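You operate a simulated robot arm through the tools that you are given. There is no shell and no other tool.

You run a simulated robot arm. Do the job below in one go: nothing can be reset, and whatever is moved stays where it is left.

Task
Set right what has fallen over on the top of the picnic table. At the end: the white peg from the top of the picnic table is in the teal tray; the white purple-cap carton (marked "Softener"), which lies on its side on the top of the picnic table, stands upright there; the cream soap box, which lies on its side on the top of the picnic table, stands upright there; the green small soap box, which lies on its side on the top of the picnic table, stands upright there; whatever was shut is shut again. Leave all else as you found it, and nothing knocked over. Set down upright: soap box, purple-cap carton, small soap box.

The check looks at the end state, three seconds after you hand in, the way a careful person would. Anything else that was tipped, shoved, dropped, spilled or broken makes it a failure. Lids that push on must go on centred and level and be pressed home; caps that screw on are set level and turned clockwise until they are tight.

Robot
A 7-joint arm with a two-finger parallel gripper, fixed in place. Base frame: the origin is at the foot of the arm, x ahead of it, y to its left, z up; the work surface is at about z = 0. Units: cm, degrees, N and s.
With the tool pointing down near the work surface it reaches from about 24 to 62 cm from the base axis. Its first joint turns from -66.0 to 66.0 degrees. Payload 2.6 kg.
The tool frame sits at the grasp point between the pads (the TCP): z along the fingers, y along the line on which they close. The tips reach 3 cm beyond it. The gripper opens to 9.4 cm. The fingers are 2.8 cm wide and 1 cm thick; the gripper's body (5 by 9.6 cm) begins 5.5 cm behind the TCP.
Orientation is told as [roll, pitch, yaw] about the base's x, y, z axes, in that order, counted from this pose: with the fingers straight down and closing along the base's y, the tool's x points along the base's -x, its y along +y and its z along -z.

Tools
- The arm moves only by the tool play_rows. Its argument "deltas" is a list that holds one entry, the list of rows, each a list of 6 numbers: the shift along the tool's x, y, z in units of 50 mm (1.0 is 50 mm), then the turn, a rotation vector about the tool's x, y, z in units of 8 degrees (1.0 is 8 degrees). In form: [[[dx, dy, dz, wx, wy, wz], ...]]. A call has 1 to 20 rows; each row shifts and turns the commanded pose from where the row before left it, along the tool's axes as they then stand. "hand" is the finger opening in cm, from 0 to 9.4, set as the call begins (left out, the last holds). A call with a number of a shift or a turn outside -1 to 1 is refused whole. Each row takes 0.2 s and may step no farther than 5 cm and 8.6 degrees from the row before; otherwise, or with a gripper value out of range, the whole call is refused. Where a pose cannot be reached the arm comes as near as it can. A force on the tool above 40 N (or 10 N above the force at the start of the call, whichever is more), or a blocked arm, ends the call early, and 0.2 s more pass. Each finger travels about 7.2 cm/s and halts on what it meets, pressing with about 36 N; the grip force reading is that of the motor and also rises with nothing between the fingers. The clock runs only during rows and for 0.2 s after the last one: add rows that do not move to give the fingers time. It gives the time, the measured TCP pose, the force on the tool (base axes), the opening and the grip force at its end, in the units of the frame above (readings bear some noise), with the torque about the TCP (base axes, N m) and any sound that the robot's microphone picked up.
- Cameras (640 x 400 px; columns grow to the right, rows downward): "scene" is fixed at [1.33, 44.18, 53.08]; the picture's right is [-0.87, -0.49, 0.00], its down [-0.41, 0.74, -0.54] and it looks along [0.26, -0.47, -0.84] (base axes); focal length 214 px, centre (320, 200). "wrist" rides on the gripper at [7.6, 1.4, -10.2] in the tool frame; the picture's right is [-0.18, 0.98, 0.00], its down [-0.75, -0.14, -0.64] and it looks along [-0.63, -0.12, 0.77] (tool axes); focal length 243 px, centre (320, 200).
- camera(camera): a new picture of that camera. The clock stands still meanwhile.
- pixel_to_xyz(camera, pixels): for up to 12 pixels [column, row] of the newest picture of that camera ("zoom" is the newest enlarged one), the place [x, y, z] in the base frame of the surface seen there, good to about 0.3 cm. The clock stands still meanwhile.
- zoom(camera, box): a new picture of the part [left, top, right, bottom] of that camera's present view, enlarged. The clock stands still meanwhile.
- job_done(): hands the job in; it is judged then, once.

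Unless the task says otherwise, let go and move clear before handing in.

The tools are called after "Call:" as a command line: name --argument value ..., lists and objects as JSON in quotes. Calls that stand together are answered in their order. play_rows: Moves the arm, as the interface text tells. Its arguments: {"type":"object","properties":{"deltas":{"type":"array","items":{"type":"array","items":{"type":"array","items":{"type":"number"}}}},"hand":{"type":"number"}},"required":["deltas"]} The other tools are called the same way: camera (camera) takes a picture; pixel_to_xyz (camera, pixels) gives the place of the surface under pixels of a picture; zoom (camera, box) takes an enlarged picture of a part of a camera's view; job_done () hands the job in.

At the start:

```text
time: 0.0
tool_pos: [37.22, 20.76, 29.58]
ee_rot: [0.1, 0.1, 0.1]
force: [0.4, -0.3, 0.0]
wrist_torque: [0.0, -0.01, -0.02]
grip_width: 9.37
finger_force: 0.0
```

scene: 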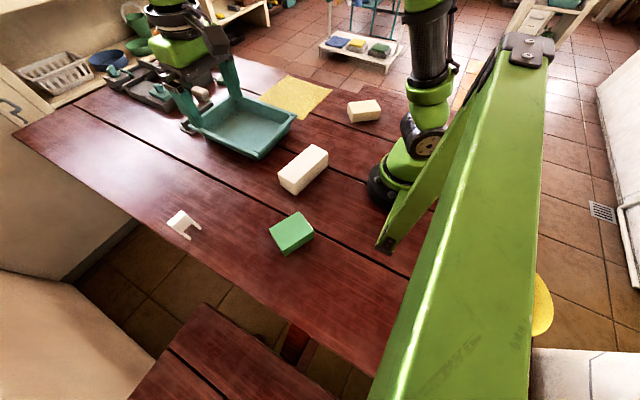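
wrist: 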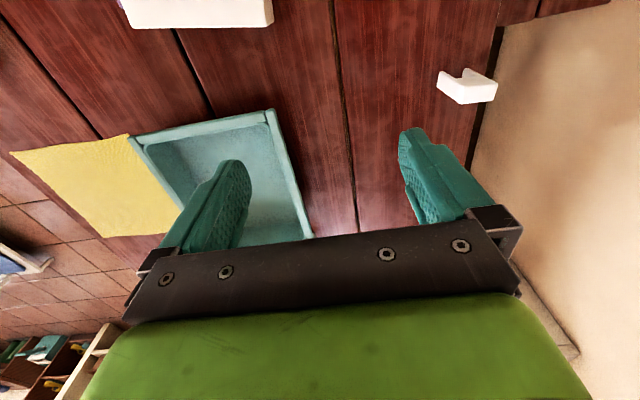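

The scene shows a white peg near (183,223), a green box at (291,232), a long cream box at (303,169), a small cream box at (364,110) and the teal tray at (240,122). I'll zoom in to tell which is which and measure their places.

Call:
zoom --camera "scene" --box '[150, 60, 410, 270]'

Call:
pixel_to_xyz --camera "scene" --pixels '[[183, 217], [291, 230], [303, 165], [364, 107], [240, 125], [200, 190], [297, 90], [320, 240], [270, 175], [60, 140], [410, 90]]'

Call:
zoom --camera "scene" --box '[0, 0, 260, 160]'

```text
1.90 times, centred on (280, 165) of scene
```

zoom: 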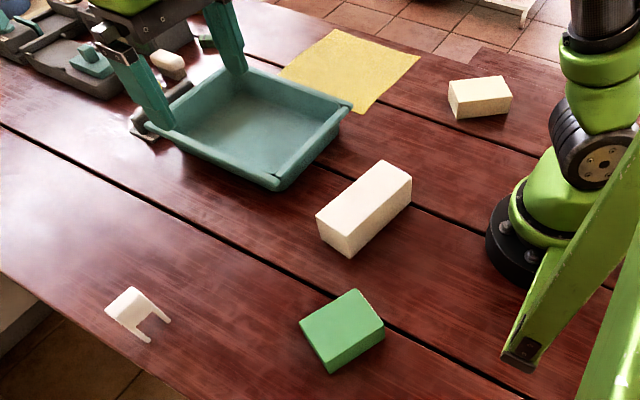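

```text
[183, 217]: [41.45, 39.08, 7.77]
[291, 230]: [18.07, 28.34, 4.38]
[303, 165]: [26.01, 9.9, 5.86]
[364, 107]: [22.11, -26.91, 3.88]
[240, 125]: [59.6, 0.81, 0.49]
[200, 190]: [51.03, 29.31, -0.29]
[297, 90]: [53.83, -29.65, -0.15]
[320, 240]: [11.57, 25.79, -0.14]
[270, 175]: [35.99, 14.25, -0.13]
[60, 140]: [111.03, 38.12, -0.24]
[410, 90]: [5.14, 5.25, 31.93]
```

```text
2.46 times, centred on (130, 80) of scene
```

zoom: 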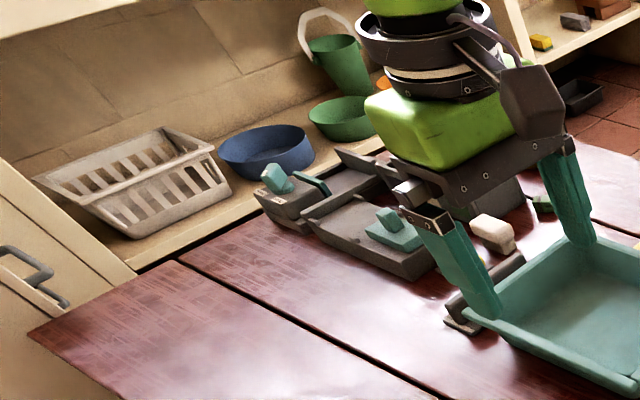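

The carton's purple cap isn't visible yet and the peg reads 7.8 cm tall. I'll zoom closer on each object.

Call:
zoom --camera "scene" --box '[150, 195, 230, 245]'

Call:
zoom --camera "scene" --box '[260, 130, 350, 200]'

Call:
zoom --camera "scene" --box '[320, 80, 410, 150]'

Call:
zoom --camera "scene" --box '[250, 195, 340, 265]'

Call:
zoom --camera "wrist" --box '[100, 0, 520, 240]'

```text
8.00 times, centred on (190, 220) of scene
```

zoom: 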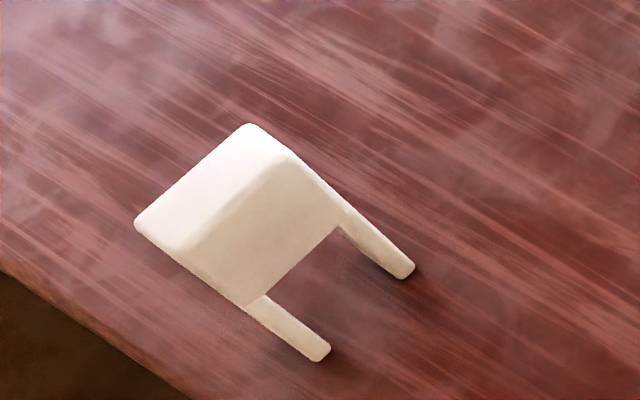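

```text
5.71 times, centred on (305, 165) of scene
```

zoom: 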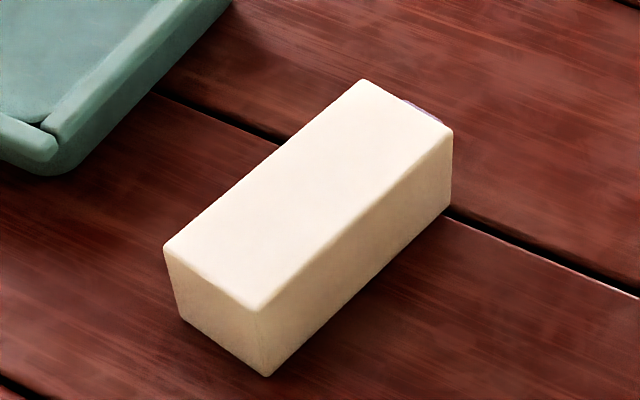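

```text
5.71 times, centred on (365, 115) of scene
```

zoom: 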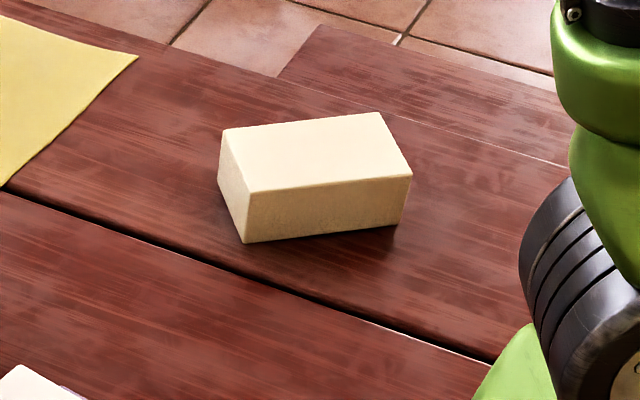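

```text
5.71 times, centred on (295, 230) of scene
```

zoom: 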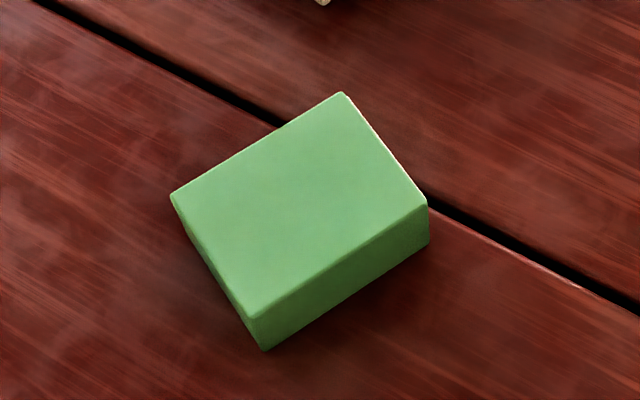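

```text
1.52 times, centred on (310, 120) of wrist
```

zoom: 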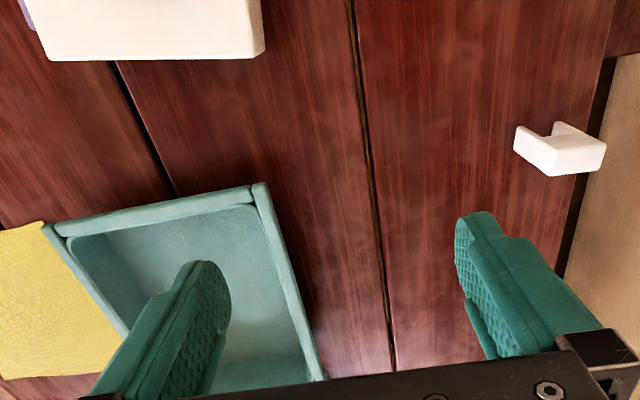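

The carton's purple edge shows at its far (-y) end, and the peg is a U-shaped piece. I'll measure corners of each.

Call:
pixel_to_xyz --camera "scene" --pixels '[[284, 174], [305, 183], [283, 176], [306, 195], [324, 147], [338, 153], [323, 149], [337, 155], [338, 167], [311, 165], [300, 160], [318, 155]]'

Call:
zoom --camera "scene" --box '[150, 195, 230, 245]'

Call:
pixel_to_xyz --camera "zoom" --pixels '[[248, 130], [145, 222], [290, 160], [185, 245], [335, 225], [245, 300], [403, 270], [320, 350], [225, 190], [260, 230], [360, 235], [265, 310]]'

Call:
zoom --camera "scene" --box '[320, 80, 410, 150]'

Call:
pixel_to_xyz --camera "zoom" --pixels '[[225, 133], [250, 188], [378, 117], [408, 174], [315, 150], [247, 238], [402, 220], [225, 180], [325, 210], [235, 190]]'

Call:
zoom --camera "scene" --box '[250, 195, 340, 265]'

Call:
pixel_to_xyz --camera "zoom" --pixels '[[175, 197], [340, 97], [422, 200], [250, 312], [300, 200], [265, 345], [426, 238], [345, 270], [255, 330], [200, 250]]'

```text
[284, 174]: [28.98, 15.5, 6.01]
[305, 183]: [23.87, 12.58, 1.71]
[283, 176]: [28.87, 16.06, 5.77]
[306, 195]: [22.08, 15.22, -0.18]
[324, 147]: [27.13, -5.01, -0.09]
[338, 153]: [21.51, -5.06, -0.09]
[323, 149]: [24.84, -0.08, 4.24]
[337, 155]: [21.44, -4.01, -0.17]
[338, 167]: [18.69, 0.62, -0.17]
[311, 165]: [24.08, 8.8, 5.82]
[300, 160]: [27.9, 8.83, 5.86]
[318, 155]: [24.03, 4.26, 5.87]
```

```text
8.00 times, centred on (190, 220) of scene
```

zoom: 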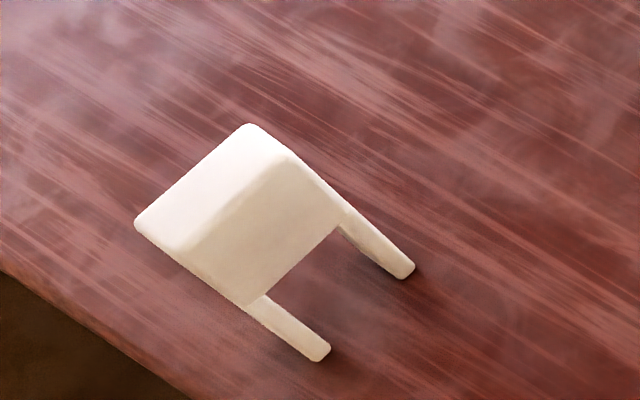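

```text
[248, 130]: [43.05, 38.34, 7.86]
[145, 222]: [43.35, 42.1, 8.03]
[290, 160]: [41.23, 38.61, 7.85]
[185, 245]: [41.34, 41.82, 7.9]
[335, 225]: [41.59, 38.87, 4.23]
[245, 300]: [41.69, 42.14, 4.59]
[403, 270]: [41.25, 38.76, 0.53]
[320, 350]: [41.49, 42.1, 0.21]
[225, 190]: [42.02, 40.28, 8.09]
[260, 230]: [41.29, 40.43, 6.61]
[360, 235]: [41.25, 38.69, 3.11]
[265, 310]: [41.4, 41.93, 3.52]
```

```text
5.71 times, centred on (365, 115) of scene
```

zoom: 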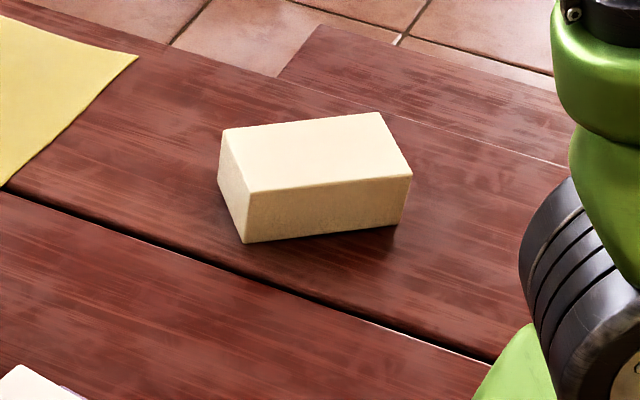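

```text
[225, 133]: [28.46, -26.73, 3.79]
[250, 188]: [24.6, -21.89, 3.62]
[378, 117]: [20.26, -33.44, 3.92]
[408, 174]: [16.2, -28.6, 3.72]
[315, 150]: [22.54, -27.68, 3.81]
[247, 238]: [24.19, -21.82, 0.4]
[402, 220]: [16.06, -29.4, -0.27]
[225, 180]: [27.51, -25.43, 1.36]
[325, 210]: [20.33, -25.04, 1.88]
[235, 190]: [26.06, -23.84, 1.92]
```

```text
5.71 times, centred on (295, 230) of scene
```

zoom: 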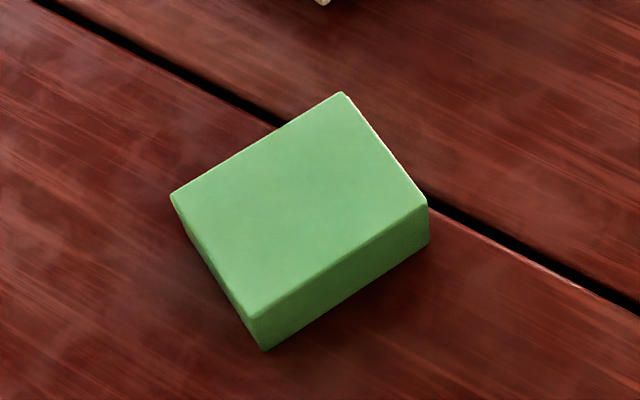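

```text
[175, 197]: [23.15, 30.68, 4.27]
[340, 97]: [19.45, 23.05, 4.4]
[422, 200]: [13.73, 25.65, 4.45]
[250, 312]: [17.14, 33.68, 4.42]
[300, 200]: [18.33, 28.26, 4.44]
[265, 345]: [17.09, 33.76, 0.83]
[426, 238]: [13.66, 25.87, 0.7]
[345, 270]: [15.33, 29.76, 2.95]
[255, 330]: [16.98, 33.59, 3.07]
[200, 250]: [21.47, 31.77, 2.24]
```

Sizes so far: green box about 8.5×6.3×4.5 cm (long axis near azimuth 64°), cream soap box about 10.6×6.2×3.8 cm, and a carton about 5.9 cm high. The peg stands as a bridge about 2×4×8 cm. I'll move the wrist camera in high over the green box to look for marks.

Call:
play_rows --deltas '[[[0.767, 0.033, 0.1, 0, 0, 0], [0.767, 0.033, 0.1, 0, 0, 0], [0.767, 0.033, 0.1, 0, 0, 0], [0.767, 0.033, 0.1, 0, 0, 0], [0.767, 0.033, 0.1, 0, 0, 0], [0.767, 0.033, 0.1, 0, 0, 0], [0, 0, 0, 0, 0, -0.9], [0, 0, 0, 0, 0, -0.9], [0, 0, 0, 0, 0, -0.9], [0, 0, 0, 0, 0, -0.9], [0, 0, 0, 0, 0, -0.9], [0, 0, 0, 0, 0, -0.9], [0, 0, 0, 0, 0, -0.9], [0, 0, 0, 0, 0, -0.9], [0, 0, 0, 0, 0, 0]]]'

Call:
camera --camera "wrist"

Call:
camera --camera "scene"

```text
time: 3.2
tool_pos: [14.25, 21.84, 26.58]
ee_rot: [0.1, 0.0, 57.8]
force: [0.1, -0.8, -0.3]
wrist_torque: [0.01, 0.04, -0.03]
grip_width: 9.38
finger_force: 0.2
```

```text
taken
```

wrist: 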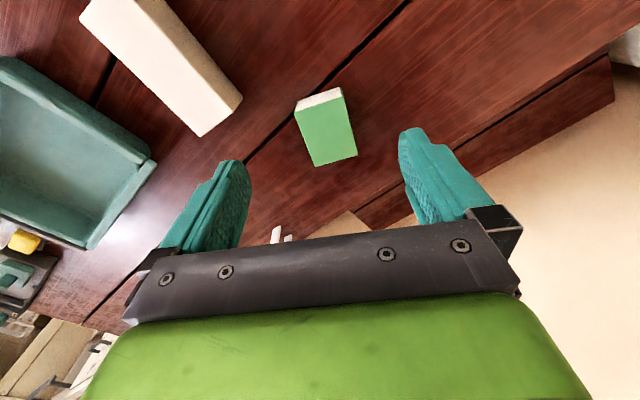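

```text
taken
```

scene: 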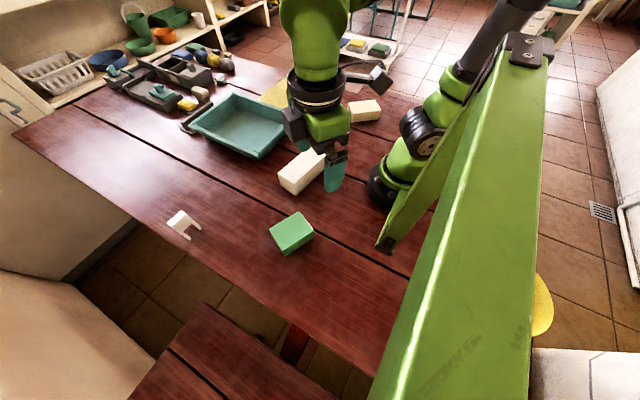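

The green box's end facing the base (pixel ~(320,97)) is whitish, a possible top/bottom mark. The large green beam on the right of the scene didn't move, so it's a fixed obstacle I should locate.

Call:
zoom --camera "wrist" --box '[240, 60, 400, 180]'

Call:
pixel_to_xyz --camera "scene" --pixels '[[388, 240], [420, 170], [480, 80], [530, 50], [400, 380], [450, 250], [540, 120], [520, 330], [385, 190], [400, 215]]'

Call:
zoom --camera "scene" --box '[340, 0, 640, 260]'

Call:
zoom --camera "wrist" --box '[60, 0, 260, 150]'

```text
3.33 times, centred on (320, 120) of wrist
```

zoom: 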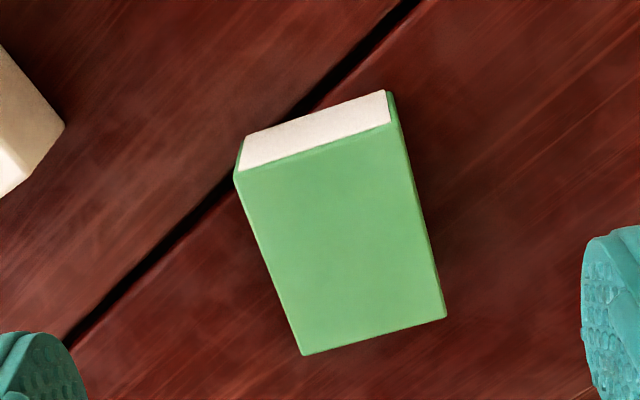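

```text
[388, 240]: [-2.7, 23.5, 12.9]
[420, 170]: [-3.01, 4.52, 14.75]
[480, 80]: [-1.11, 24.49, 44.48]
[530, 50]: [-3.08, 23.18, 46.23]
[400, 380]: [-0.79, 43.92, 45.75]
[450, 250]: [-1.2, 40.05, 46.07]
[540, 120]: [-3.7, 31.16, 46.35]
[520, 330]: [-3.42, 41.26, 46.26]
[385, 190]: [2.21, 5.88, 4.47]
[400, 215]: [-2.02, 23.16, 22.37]
```

```text
1.54 times, centred on (490, 130) of scene
```

zoom: 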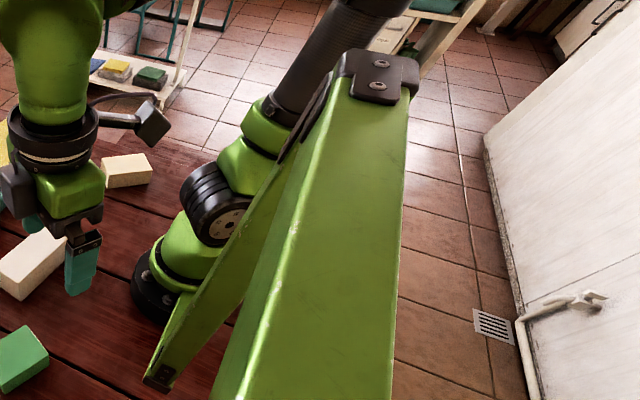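

```text
2.67 times, centred on (160, 75) of wrist
```

zoom: 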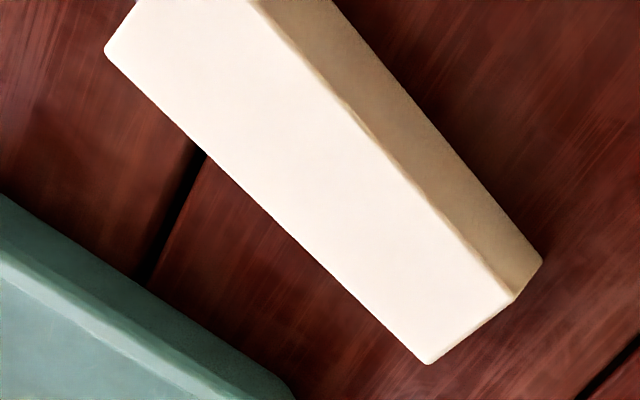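

The outer end of the green box is green and the inner end white, so I'll check whether the cream box has a similar mark on its hidden end. I'm moving over in an arc at z≈26, looking along yaw 39°.

Call:
play_rows --deltas '[[[0, 0, 0, 0, 0, 0.8], [0, 0, 0, 0, 0, 0.8], [0, 0, 0, 0, 0, 0.75], [0, -0.938, 0, 0, 0, 0], [0, -0.938, 0, 0, 0, 0], [0, -0.938, 0, 0, 0, 0], [0, -0.938, 0, 0, 0, 0], [0, -0.938, 0, 0, 0, 0], [0, -0.938, 0, 0, 0, 0], [0.79, -0.42, 0, 0, 0, 0], [0.79, -0.42, 0, 0, 0, 0], [0.79, -0.42, 0, 0, 0, 0], [0.79, -0.42, 0, 0, 0, 0], [0.79, -0.42, 0, 0, 0, 0], [0.79, -0.42, 0, 0, 0, 0], [0.79, -0.42, 0, 0, 0, 0], [0.79, -0.42, 0, 0, 0, 0], [0, 0, 0, 0, 0, 0]]]'

Call:
camera --camera "wrist"

Call:
camera --camera "scene"

```text
time: 7.0
tool_pos: [17.7, -33.26, 26.79]
ee_rot: [0.0, 0.0, 38.8]
force: [0.3, 0.6, -0.5]
wrist_torque: [0.01, 0.0, 0.05]
grip_width: 9.39
finger_force: 0.0
```

```text
taken
```

wrist: 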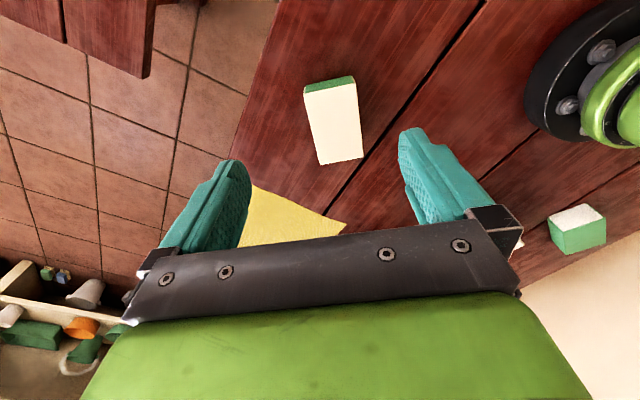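

```text
taken
```

scene: 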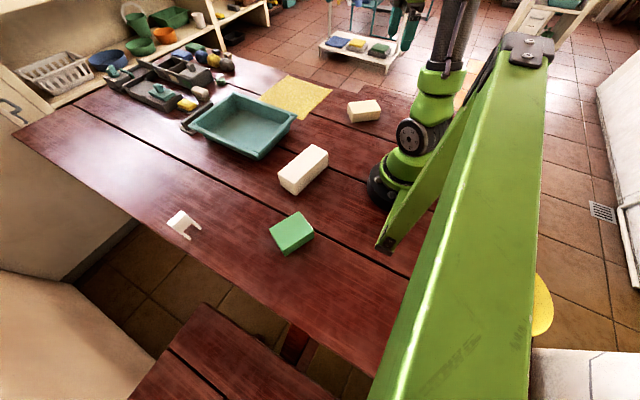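

The cream box has a green end at (330,83) and the green box a white end at (578,215). Each has one coloured end, so I'll zoom for marks such as text or arrows.

Call:
zoom --camera "wrist" --box '[280, 60, 380, 180]'

Call:
zoom --camera "wrist" --box '[530, 190, 630, 265]'

Call:
zoom --camera "scene" --box '[270, 70, 400, 200]'

Call:
zoom --camera "scene" --box '[100, 0, 300, 170]'

```text
3.33 times, centred on (330, 120) of wrist
```

zoom: 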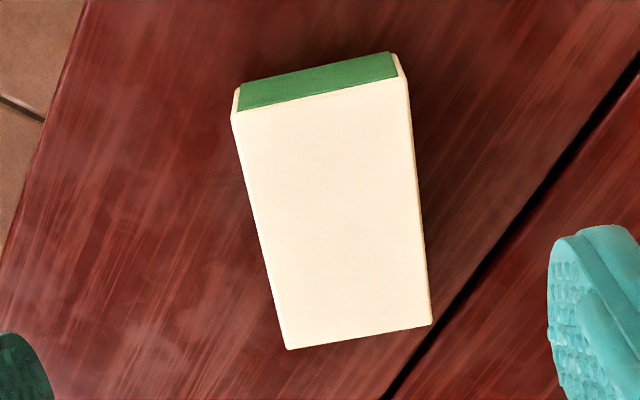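

```text
5.33 times, centred on (580, 228) of wrist
```

zoom: 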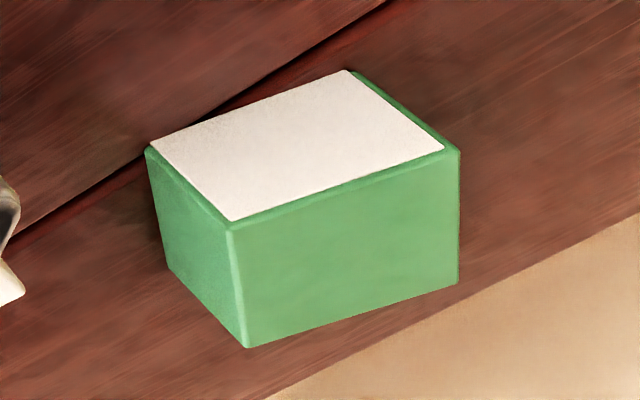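

```text
3.08 times, centred on (335, 135) of scene
```

zoom: 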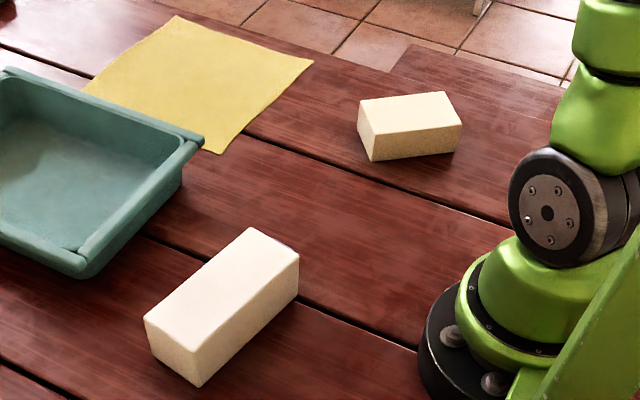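

```text
2.35 times, centred on (200, 85) of scene
```

zoom: 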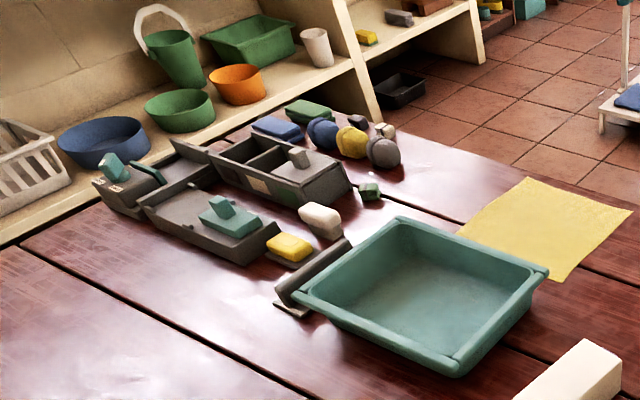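

Both coloured inset panels are on one end, so I take them as the tops: the green end goes up on the cream box, the white end on the green box, and the cap end on the carton. First I'll test in the air above the cream box that the tool can turn horizontal, pointing along the box's top direction.

Call:
play_rows --deltas '[[[-0.477, 0.09, 0.453, 0, 0, 0], [-0.477, 0.09, 0.453, 0, 0, 0], [-0.477, 0.09, 0.453, 0, 0, 0], [0, 0, 0, 0, 0.9375, 0], [0, 0, 0, 0, 0.9375, 0], [0, 0, 0, 0, 0.9375, 0], [0, 0, 0, 0, 0.9375, 0], [0, 0, 0, 0, 0.9375, 0], [0, 0, 0, 0, 0.9375, 0], [0, 0, 0, 0, 0.9375, 0], [0, 0, 0, 0, 0.9375, 0], [0, 0, 0, 0, 0.9375, 0], [0, 0, 0, 0, 0.9375, 0], [0, 0, 0, 0, 0, 0], [0, 0, 0, 0, 0, 0]]]'

Call:
camera --camera "scene"

```text
time: 10.2
tool_pos: [22.46, -27.48, 19.84]
ee_rot: [-0.1, 75.0, 38.7]
force: [-0.1, 1.1, 0.0]
wrist_torque: [0.0, -0.02, -0.01]
grip_width: 9.43
finger_force: 0.0
```

```text
taken
```

scene: 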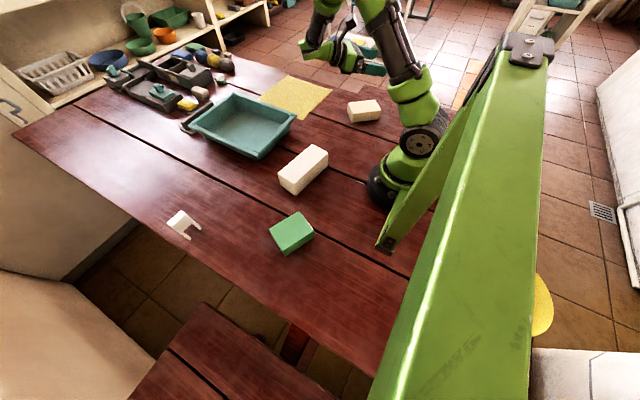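

Pitch 75° was reached without error. I'll check the lower height (z≈9, still above the 3.9 cm box) and finish the turn to ~88°.

Call:
play_rows --deltas '[[[-0.708, 0, 0.19, 0, 0, 0], [-0.708, 0, 0.19, 0, 0, 0], [-0.708, 0, 0.19, 0, 0, 0], [0, 0, 0, 0, 0.8, 0], [0, 0, 0, 0, 0.8, 0], [0, 0, 0, 0, 0, 0], [0, 0, 0, 0, 0, 0]]]'

Call:
camera --camera "scene"

Call:
camera --camera "wrist"

```text
time: 11.8
tool_pos: [22.5, -27.37, 8.84]
ee_rot: [-0.1, 87.8, 38.7]
force: [0.5, -0.1, 1.1]
wrist_torque: [0.01, -0.04, -0.01]
grip_width: 9.4
finger_force: 0.0
```

```text
taken
```

scene: 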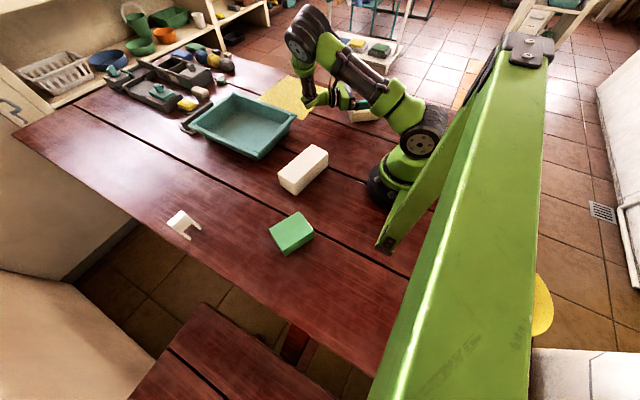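

```text
taken
```

wrist: 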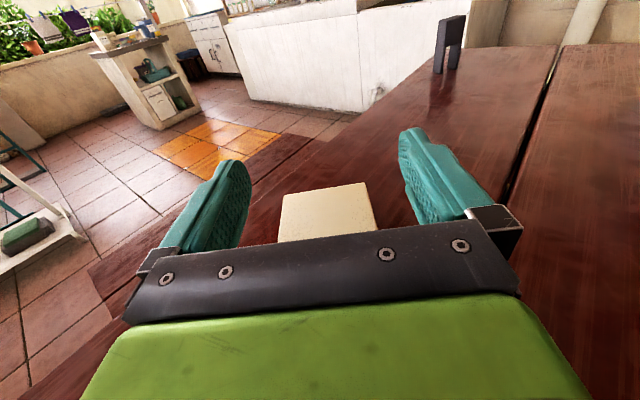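

The horizontal pose works even low down. I'll raise, tilt back to pitch about -10°, and then grasp.

Call:
play_rows --deltas '[[[0.8, 0, 0, 0, 0, 0], [0.8, 0, 0, 0, 0, 0], [0.8, 0, 0, 0, 0, 0], [0, 0, 0, 0, -0.94, 0], [0, 0, 0, 0, -0.94, 0], [0, 0, 0, 0, -0.94, 0], [0, 0, 0, 0, -0.94, 0], [0, 0, 0, 0, -0.94, 0], [0, 0, 0, 0, -0.94, 0], [0, 0, 0, 0, -0.94, 0], [0, 0, 0, 0, -0.94, 0], [0, 0, 0, 0, -0.94, 0], [0, 0, 0, 0, -0.94, 0], [0, 0, 0, 0, -0.94, 0], [0, 0, 0, 0, -0.94, 0], [0, 0, 0, 0, -0.94, 0], [0, 0, 0, 0, 0, 0]]]'

Call:
camera --camera "wrist"

```text
time: 15.4
tool_pos: [22.17, -27.73, 20.86]
ee_rot: [-0.1, -10.1, 38.9]
force: [0.1, 0.8, 0.4]
wrist_torque: [0.0, 0.0, -0.02]
grip_width: 9.39
finger_force: 0.0
```

```text
taken
```

wrist: 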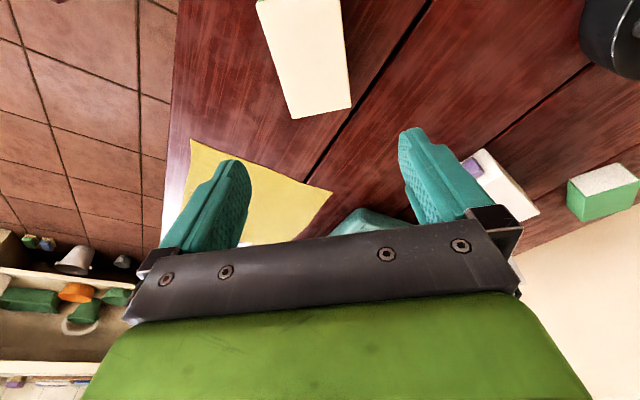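

The tool is aligned above the cream box at yaw 38.9° and pitch -10°. I'm descending so the fingers straddle its 6.2 cm width at z≈3.7.

Call:
play_rows --deltas '[[[0.143, -0.003, 0.672, 0, 0, 0], [0.143, -0.003, 0.672, 0, 0, 0], [0.143, -0.003, 0.672, 0, 0, 0], [0.143, -0.003, 0.672, 0, 0, 0], [0.07, 0, 0.336, 0, 0, 0], [0.07, 0, 0.336, 0, 0, 0], [0, 0, 0, 0, 0, 0]]]'

Call:
camera --camera "wrist"

Call:
zoom --camera "scene" --box '[280, 40, 440, 160]'

```text
time: 17.0
tool_pos: [21.71, -28.28, 3.73]
ee_rot: [-0.1, -10.0, 38.8]
force: [0.6, 1.0, -0.3]
wrist_torque: [-0.02, -0.01, 0.0]
grip_width: 9.4
finger_force: 0.0
```

```text
taken
```

wrist: 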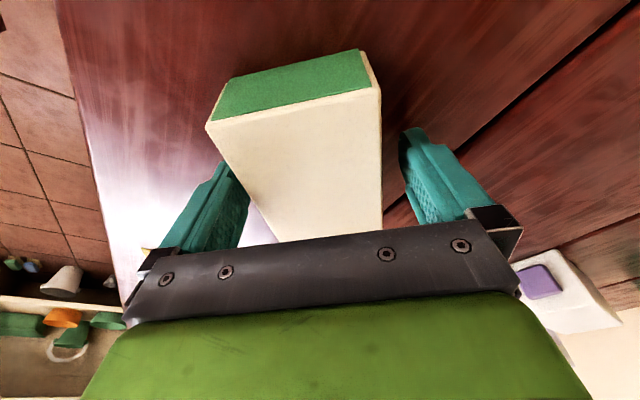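

```text
3.33 times, centred on (360, 100) of scene
```

zoom: 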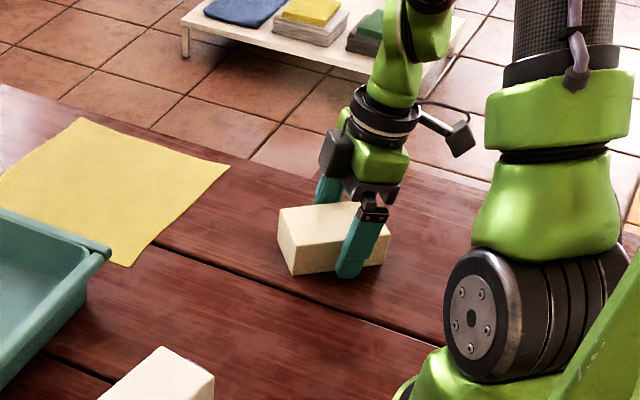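

Fingers straddle the box with clear gaps on both sides. Closing.

Call:
play_rows --deltas '[[[0, 0, 0, 0, 0, 0], [0, 0, 0, 0, 0, 0], [0, 0, 0, 0, 0, 0], [0, 0, 0, 0, 0, 0]]]' --hand 4

```text
time: 18.0
tool_pos: [21.79, -28.16, 3.82]
ee_rot: [-0.1, -10.1, 38.8]
force: [0.2, -0.8, 0.6]
wrist_torque: [-0.07, -0.06, 0.01]
grip_width: 7.4
finger_force: 35.5
```

The grip stopped at 7.4 cm, wider than the 6.2 cm I measured, so I'm checking visually.

Call:
camera --camera "wrist"

Call:
zoom --camera "scene" --box '[320, 70, 410, 140]'

Call:
pixel_to_xyz --camera "wrist" --pixels '[[210, 127], [376, 87], [385, 90], [230, 85], [357, 53], [284, 235], [382, 215], [300, 120]]'

```text
taken
```

wrist: 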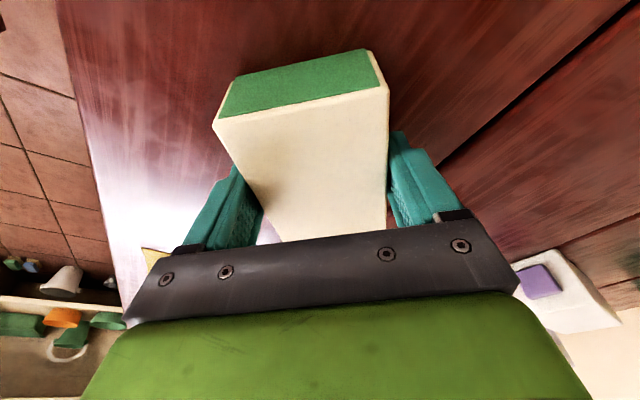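

```text
5.71 times, centred on (365, 105) of scene
```

zoom: 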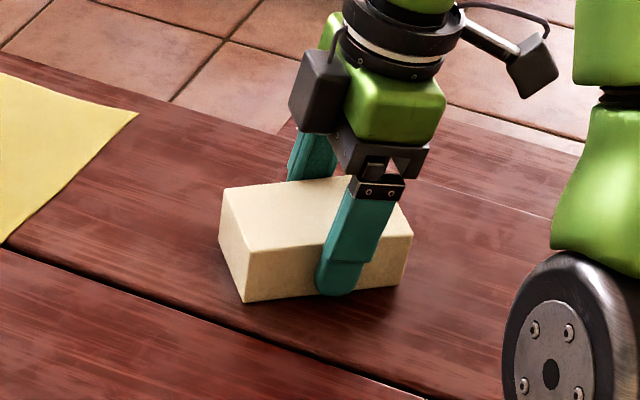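

```text
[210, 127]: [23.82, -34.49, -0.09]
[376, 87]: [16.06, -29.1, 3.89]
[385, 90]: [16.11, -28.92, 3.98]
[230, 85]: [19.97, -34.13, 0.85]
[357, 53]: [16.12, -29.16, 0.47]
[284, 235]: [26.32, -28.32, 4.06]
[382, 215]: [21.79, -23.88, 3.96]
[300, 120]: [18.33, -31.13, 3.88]
```

The pads are flush on both long faces and the force is steady, so I take the grip as good. I'll lift 3 cm straight up and check for slip.

Call:
play_rows --deltas '[[[-0.035, 0, -0.197, 0, 0, 0], [-0.035, 0, -0.197, 0, 0, 0], [-0.035, 0, -0.197, 0, 0, 0], [0, 0, 0, 0, 0, 0]]]'

Call:
camera --camera "wrist"

Call:
zoom --camera "scene" --box '[320, 70, 410, 140]'

```text
time: 19.0
tool_pos: [21.65, -28.24, 6.65]
ee_rot: [0.0, -10.0, 38.7]
force: [-0.8, -0.3, -0.5]
wrist_torque: [-0.02, 0.03, -0.02]
grip_width: 6.95
finger_force: 36.0
```

```text
taken
```

wrist: 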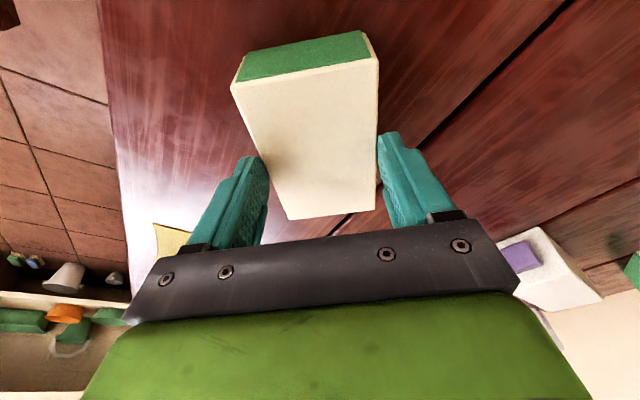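

```text
5.71 times, centred on (365, 105) of scene
```

zoom: 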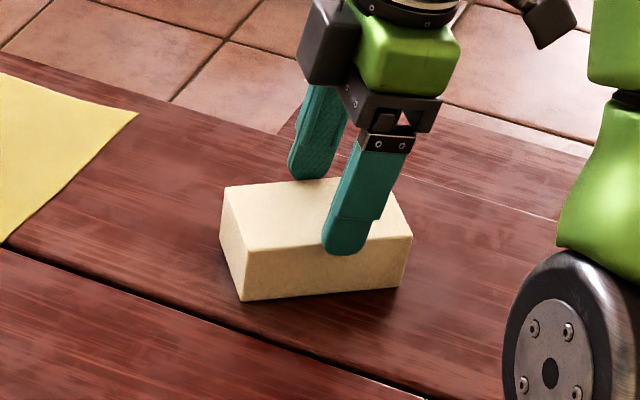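

The box stayed down and the fingers slid up its sides, with the width falling from 7.4 to 6.95. That suggests only the finger tips touched. I'll look at the finger shape closely before retrying.

Call:
zoom --camera "wrist" --box '[180, 110, 480, 260]'

Call:
zoom --camera "scene" --box '[355, 70, 405, 120]'

Call:
pixel_to_xyz --camera "wrist" --pixels '[[233, 88], [377, 62], [290, 217], [376, 205], [262, 160], [382, 140], [300, 130], [245, 230], [415, 220]]'

```text
2.13 times, centred on (330, 185) of wrist
```

zoom: 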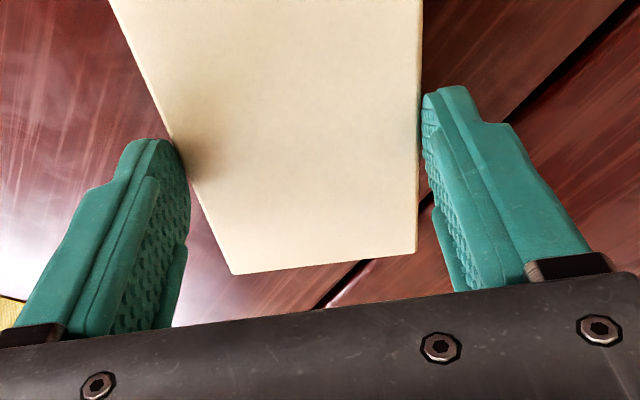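

```text
8.00 times, centred on (380, 95) of scene
```

zoom: 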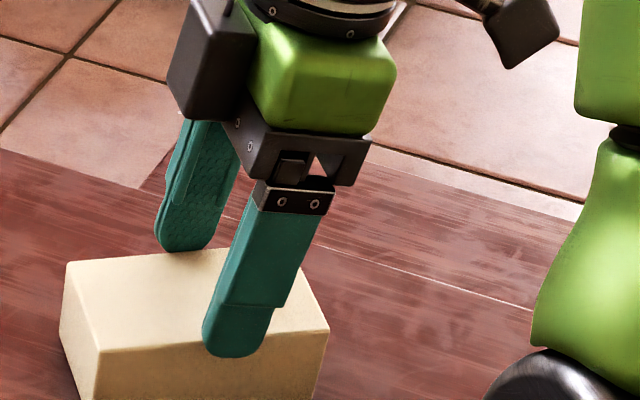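

```text
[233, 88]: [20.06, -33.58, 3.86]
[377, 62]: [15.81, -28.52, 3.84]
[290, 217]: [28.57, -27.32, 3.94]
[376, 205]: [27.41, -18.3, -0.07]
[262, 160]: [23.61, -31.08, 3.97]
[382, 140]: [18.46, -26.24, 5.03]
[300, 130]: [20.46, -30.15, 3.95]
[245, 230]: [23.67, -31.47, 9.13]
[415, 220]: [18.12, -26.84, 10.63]
```

Both fingers look parallel, with the tips just at the box's top edges. I'll check whether the fingers are still moving by waiting a moment without motion.

Call:
play_rows --deltas '[[[0, 0, 0, 0, 0, 0], [0, 0, 0, 0, 0, 0], [0, 0, 0, 0, 0, 0], [0, 0, 0, 0, 0, 0], [0, 0, 0, 0, 0, 0]]]'

```text
time: 20.2
tool_pos: [21.87, -28.25, 6.61]
ee_rot: [0.0, -10.0, 38.8]
force: [-0.1, -0.8, 0.6]
wrist_torque: [-0.02, 0.0, 0.02]
grip_width: 6.97
finger_force: 35.9
```

The width is steady at 6.97, so they really are on the box's edges. I'll open, rise clear with the tool vertical, and re-measure the box accurately.

Call:
play_rows --deltas '[[[0, 0, 0, 0, 0, 0], [0, 0, 0, 0, 0, 0], [0, 0, -0.8, 0, 0, 0], [0, 0, -0.8, 0, 0, 0], [0, 0, -0.8, 0, 0, 0], [0, 0, 0, 0, 0.625, 0], [0, 0, 0, 0, 0.625, 0], [0, 0, 0, 0, 0, 0]]]' --hand 9.4

Call:
zoom --camera "wrist" --box '[180, 0, 460, 175]'

Call:
zoom --camera "scene" --box '[320, 80, 410, 150]'

```text
time: 22.0
tool_pos: [20.17, -29.59, 18.34]
ee_rot: [0.0, 0.1, 38.8]
force: [0.1, -0.1, -0.2]
wrist_torque: [0.03, 0.0, 0.02]
grip_width: 9.41
finger_force: 0.2
```

```text
2.29 times, centred on (320, 88) of wrist
```

zoom: 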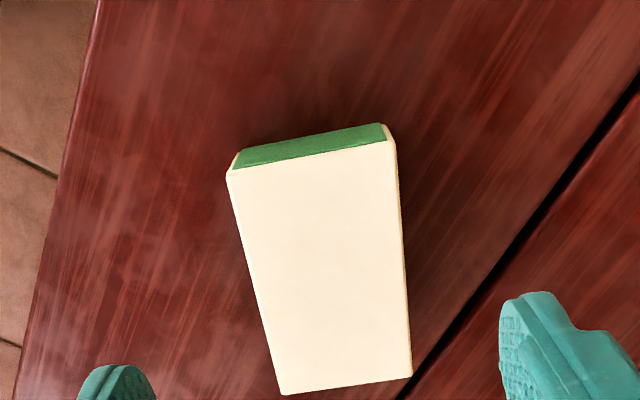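

```text
5.71 times, centred on (365, 115) of scene
```

zoom: 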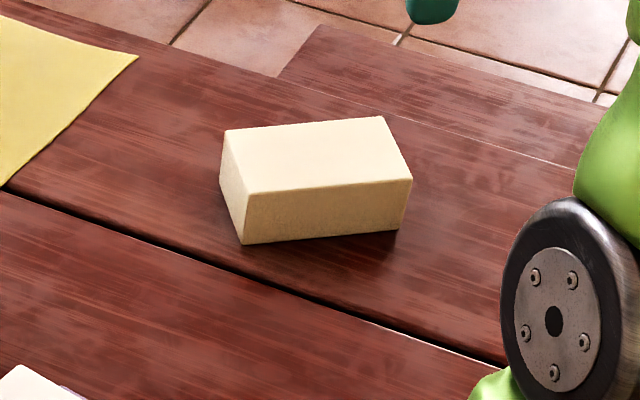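

The box is 10.7×6.8 cm and now lies well aligned with the tool (my projection gives its centre 2.7 cm behind the TCP, edges within 1°). The first grip was probably skewed, so I'll regrip now that it's square, slightly lower.

Call:
play_rows --deltas '[[[-0.38, -0.026, 0, 0, 0, 0], [0, 0, 0, 0, -0.625, 0], [0, 0, 0, 0, -0.625, 0], [0.102, 0, 0.581, 0, 0, 0], [0.102, 0, 0.581, 0, 0, 0], [0.102, 0, 0.581, 0, 0, 0], [0.102, 0, 0.581, 0, 0, 0], [0.05, 0, 0.29, 0, 0, 0], [0.05, 0, 0.29, 0, 0, 0], [0, 0, 0, 0, 0, 0]]]'

Call:
play_rows --deltas '[[[0, 0, 0, 0, 0, 0], [0, 0, 0, 0, 0, 0], [0, 0, 0, 0, 0, 0], [0, 0, 0, 0, 0, 0], [0, 0, 0, 0, 0, 0]]]' --hand 3

Call:
camera --camera "wrist"

```text
time: 24.2
tool_pos: [21.74, -28.4, 3.67]
ee_rot: [0.0, -9.9, 38.8]
force: [0.2, 0.3, 0.7]
wrist_torque: [0.01, 0.04, -0.04]
grip_width: 9.4
finger_force: 0.0
```

```text
time: 25.4
tool_pos: [21.71, -28.45, 3.75]
ee_rot: [0.1, -10.0, 38.9]
force: [-0.1, -0.2, 0.8]
wrist_torque: [-0.02, 0.0, -0.01]
grip_width: 7.41
finger_force: 36.0
```

```text
taken
```

wrist: 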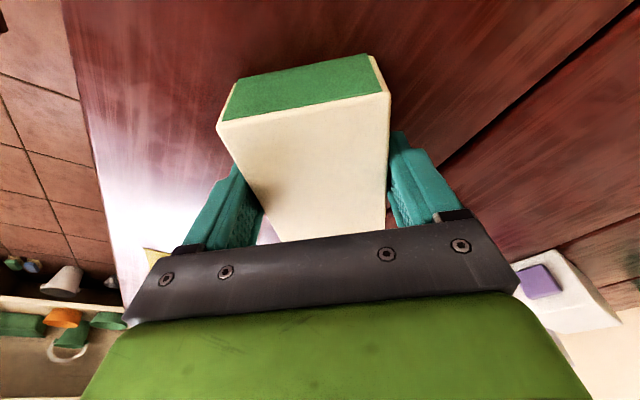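

The grip reads 7.41 again, so the box's real width is probably 7.4 (its edges are rounded). I'll lift just 0.5 cm and read the force.

Call:
play_rows --deltas '[[[-0.009, 0, -0.05, 0, 0, 0], [-0.009, 0, -0.05, 0, 0, 0], [0, 0, 0, 0, 0, 0]]]'

Call:
camera --camera "wrist"

Call:
zoom --camera "scene" --box '[320, 70, 410, 140]'

```text
time: 26.2
tool_pos: [21.7, -28.45, 4.24]
ee_rot: [-0.1, -10.0, 38.7]
force: [0.9, 1.1, -2.4]
wrist_torque: [0.0, -0.01, -0.02]
grip_width: 7.4
finger_force: 35.7
```

```text
taken
```

wrist: 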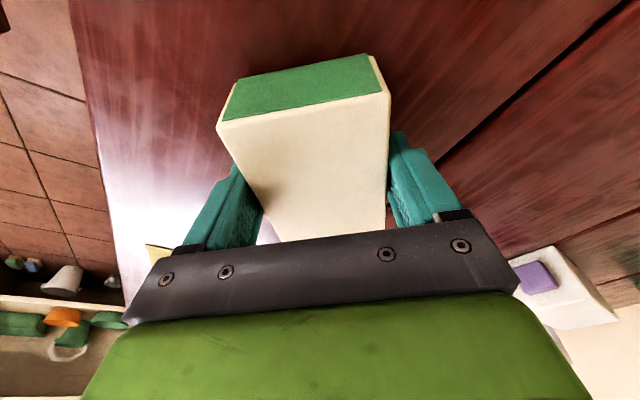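

```text
5.71 times, centred on (365, 105) of scene
```

zoom: 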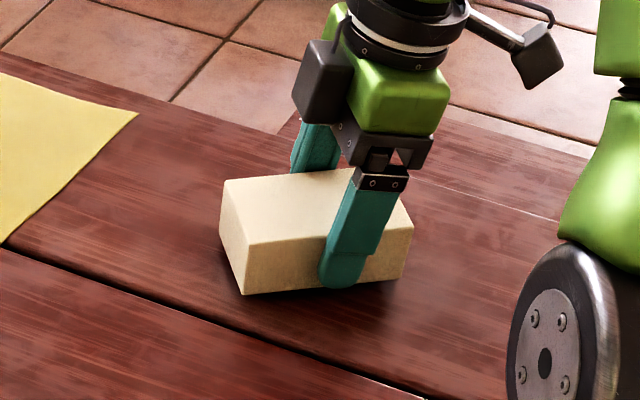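

The box rose with the gripper this time: Fz is -2.4 N and the wrist view is unchanged. I'll continue lifting slowly.

Call:
play_rows --deltas '[[[-0.009, 0, -0.05, 0, 0, 0], [-0.009, 0, -0.05, 0, 0, 0], [-0.009, 0, -0.05, 0, 0, 0], [-0.009, 0, -0.05, 0, 0, 0], [0, 0, 0, 0, 0, 0]]]'

Call:
camera --camera "wrist"

Call:
zoom --camera "scene" --box '[320, 70, 410, 140]'

```text
time: 27.4
tool_pos: [21.7, -28.45, 5.32]
ee_rot: [0.0, -10.0, 38.9]
force: [-1.1, 0.1, -2.5]
wrist_torque: [-0.02, 0.01, 0.0]
grip_width: 7.41
finger_force: 35.9
```

```text
taken
```

wrist: 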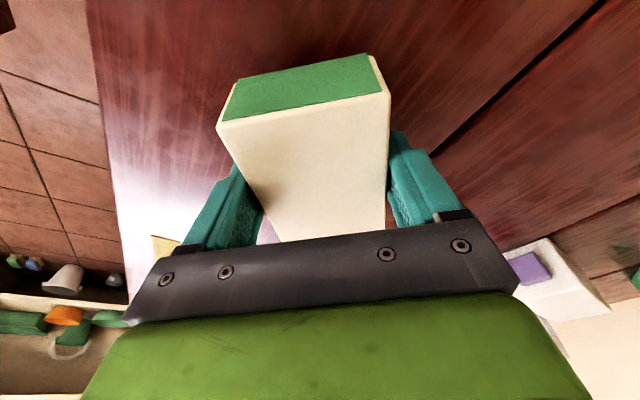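

```text
5.71 times, centred on (365, 105) of scene
```

zoom: 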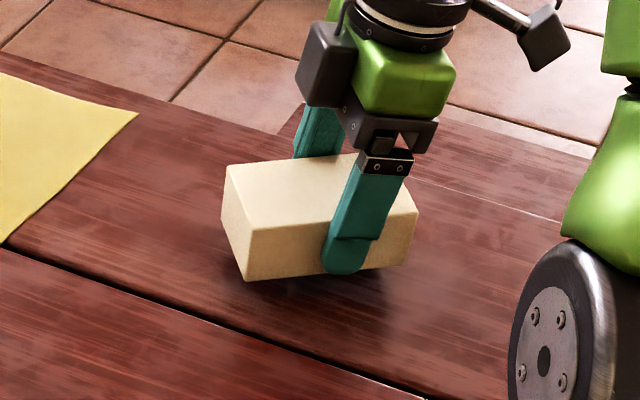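

It's held firmly, 1.6 cm up. I'll lift slowly by another 7 cm, then rotate gently.

Call:
play_rows --deltas '[[[-0.0087, 0, -0.05, 0, 0, 0], [-0.0174, 0, -0.0985, 0, 0, 0], [-0.0174, 0, -0.0985, 0, 0, 0], [-0.0174, 0, -0.0985, 0, 0, 0], [-0.0174, 0, -0.0985, 0, 0, 0], [-0.0174, 0, -0.0985, 0, 0, 0], [-0.0174, 0, -0.0985, 0, 0, 0], [-0.0174, 0, -0.0985, 0, 0, 0], [-0.0174, 0, -0.0985, 0, 0, 0], [-0.0174, 0, -0.0985, 0, 0, 0], [-0.0174, 0, -0.0985, 0, 0, 0], [-0.0174, 0, -0.0985, 0, 0, 0], [-0.0174, 0, -0.0985, 0, 0, 0], [-0.0174, 0, -0.0985, 0, 0, 0], [-0.0087, 0, -0.05, 0, 0, 0], [0, 0, 0, 0, 0, 0]]]'

Call:
camera --camera "wrist"

```text
time: 30.8
tool_pos: [21.75, -28.36, 12.2]
ee_rot: [0.0, -10.0, 38.8]
force: [-0.5, 0.4, -1.9]
wrist_torque: [-0.03, 0.02, 0.01]
grip_width: 7.41
finger_force: 36.0
```

```text
taken
```

wrist: 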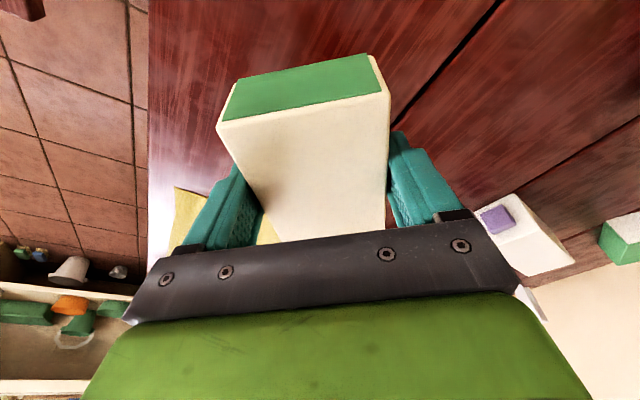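

No slip. Now rotating the box 90° slowly about the finger axis, green end up.

Call:
play_rows --deltas '[[[0, 0, 0, 0, 0.3, 0], [0, 0, 0, 0, 0.6, 0], [0, 0, 0, 0, 0.6, 0], [0, 0, 0, 0, 0.6, 0], [0, 0, 0, 0, 0.6, 0], [0, 0, 0, 0, 0.6, 0], [0, 0, 0, 0, 0.6, 0], [0, 0, 0, 0, 0.6, 0], [0, 0, 0, 0, 0.6, 0], [0, 0, 0, 0, 0.6, 0], [0, 0, 0, 0, 0.6, 0], [0, 0, 0, 0, 0.6, 0], [0, 0, 0, 0, 0.6, 0], [0, 0, 0, 0, 0.6, 0], [0, 0, 0, 0, 0.6, 0], [0, 0, 0, 0, 0.6, 0], [0, 0, 0, 0, 0.6, 0], [0, 0, 0, 0, 0.6, 0], [0, 0, 0, 0, 0.6, 0], [0, 0, 0, 0, 0.15, 0]]]'

Call:
camera --camera "wrist"

Call:
zoom --camera "scene" --box '[280, 40, 440, 160]'

```text
time: 35.0
tool_pos: [21.78, -28.34, 12.25]
ee_rot: [-0.1, 80.2, 38.8]
force: [0.6, -0.8, -1.5]
wrist_torque: [0.03, -0.05, 0.0]
grip_width: 7.38
finger_force: 36.1
```

```text
taken
```

wrist: 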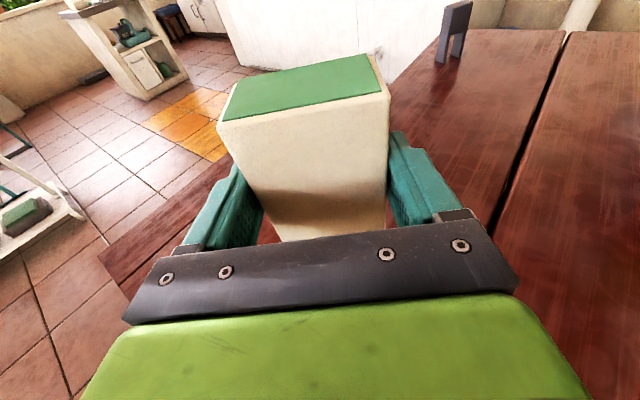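

```text
3.33 times, centred on (360, 100) of scene
```

zoom: 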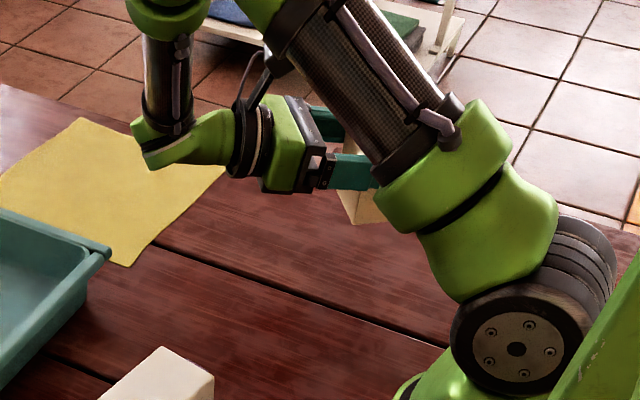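

The box is vertical in the grip with the green end up. Lowering slowly to about 0.5 cm above the expected contact.

Call:
play_rows --deltas '[[[-0.095, 0, 0.0167, 0, 0, 0], [-0.095, 0, 0.0167, 0, 0, 0], [-0.095, 0, 0.0167, 0, 0, 0], [-0.095, 0, 0.0167, 0, 0, 0], [-0.095, 0, 0.0167, 0, 0, 0], [-0.095, 0, 0.0167, 0, 0, 0], [-0.095, 0, 0.0167, 0, 0, 0], [-0.095, 0, 0.0167, 0, 0, 0], [-0.095, 0, 0.0167, 0, 0, 0], [-0.095, 0, 0.0167, 0, 0, 0], [-0.095, 0, 0.0167, 0, 0, 0], [0, 0, 0, 0, 0, 0]]]'

Call:
zoom --camera "scene" --box '[280, 60, 440, 180]'

```text
time: 37.6
tool_pos: [21.86, -28.53, 6.78]
ee_rot: [0.1, 80.0, 38.9]
force: [-0.5, 0.6, -1.6]
wrist_torque: [0.05, -0.05, -0.01]
grip_width: 7.41
finger_force: 36.2
```

```text
3.33 times, centred on (360, 120) of scene
```

zoom: 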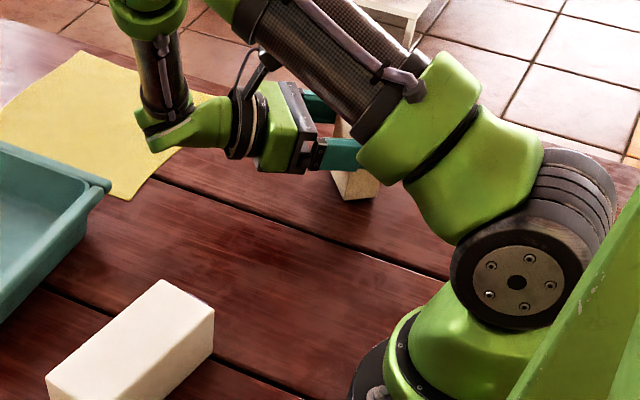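

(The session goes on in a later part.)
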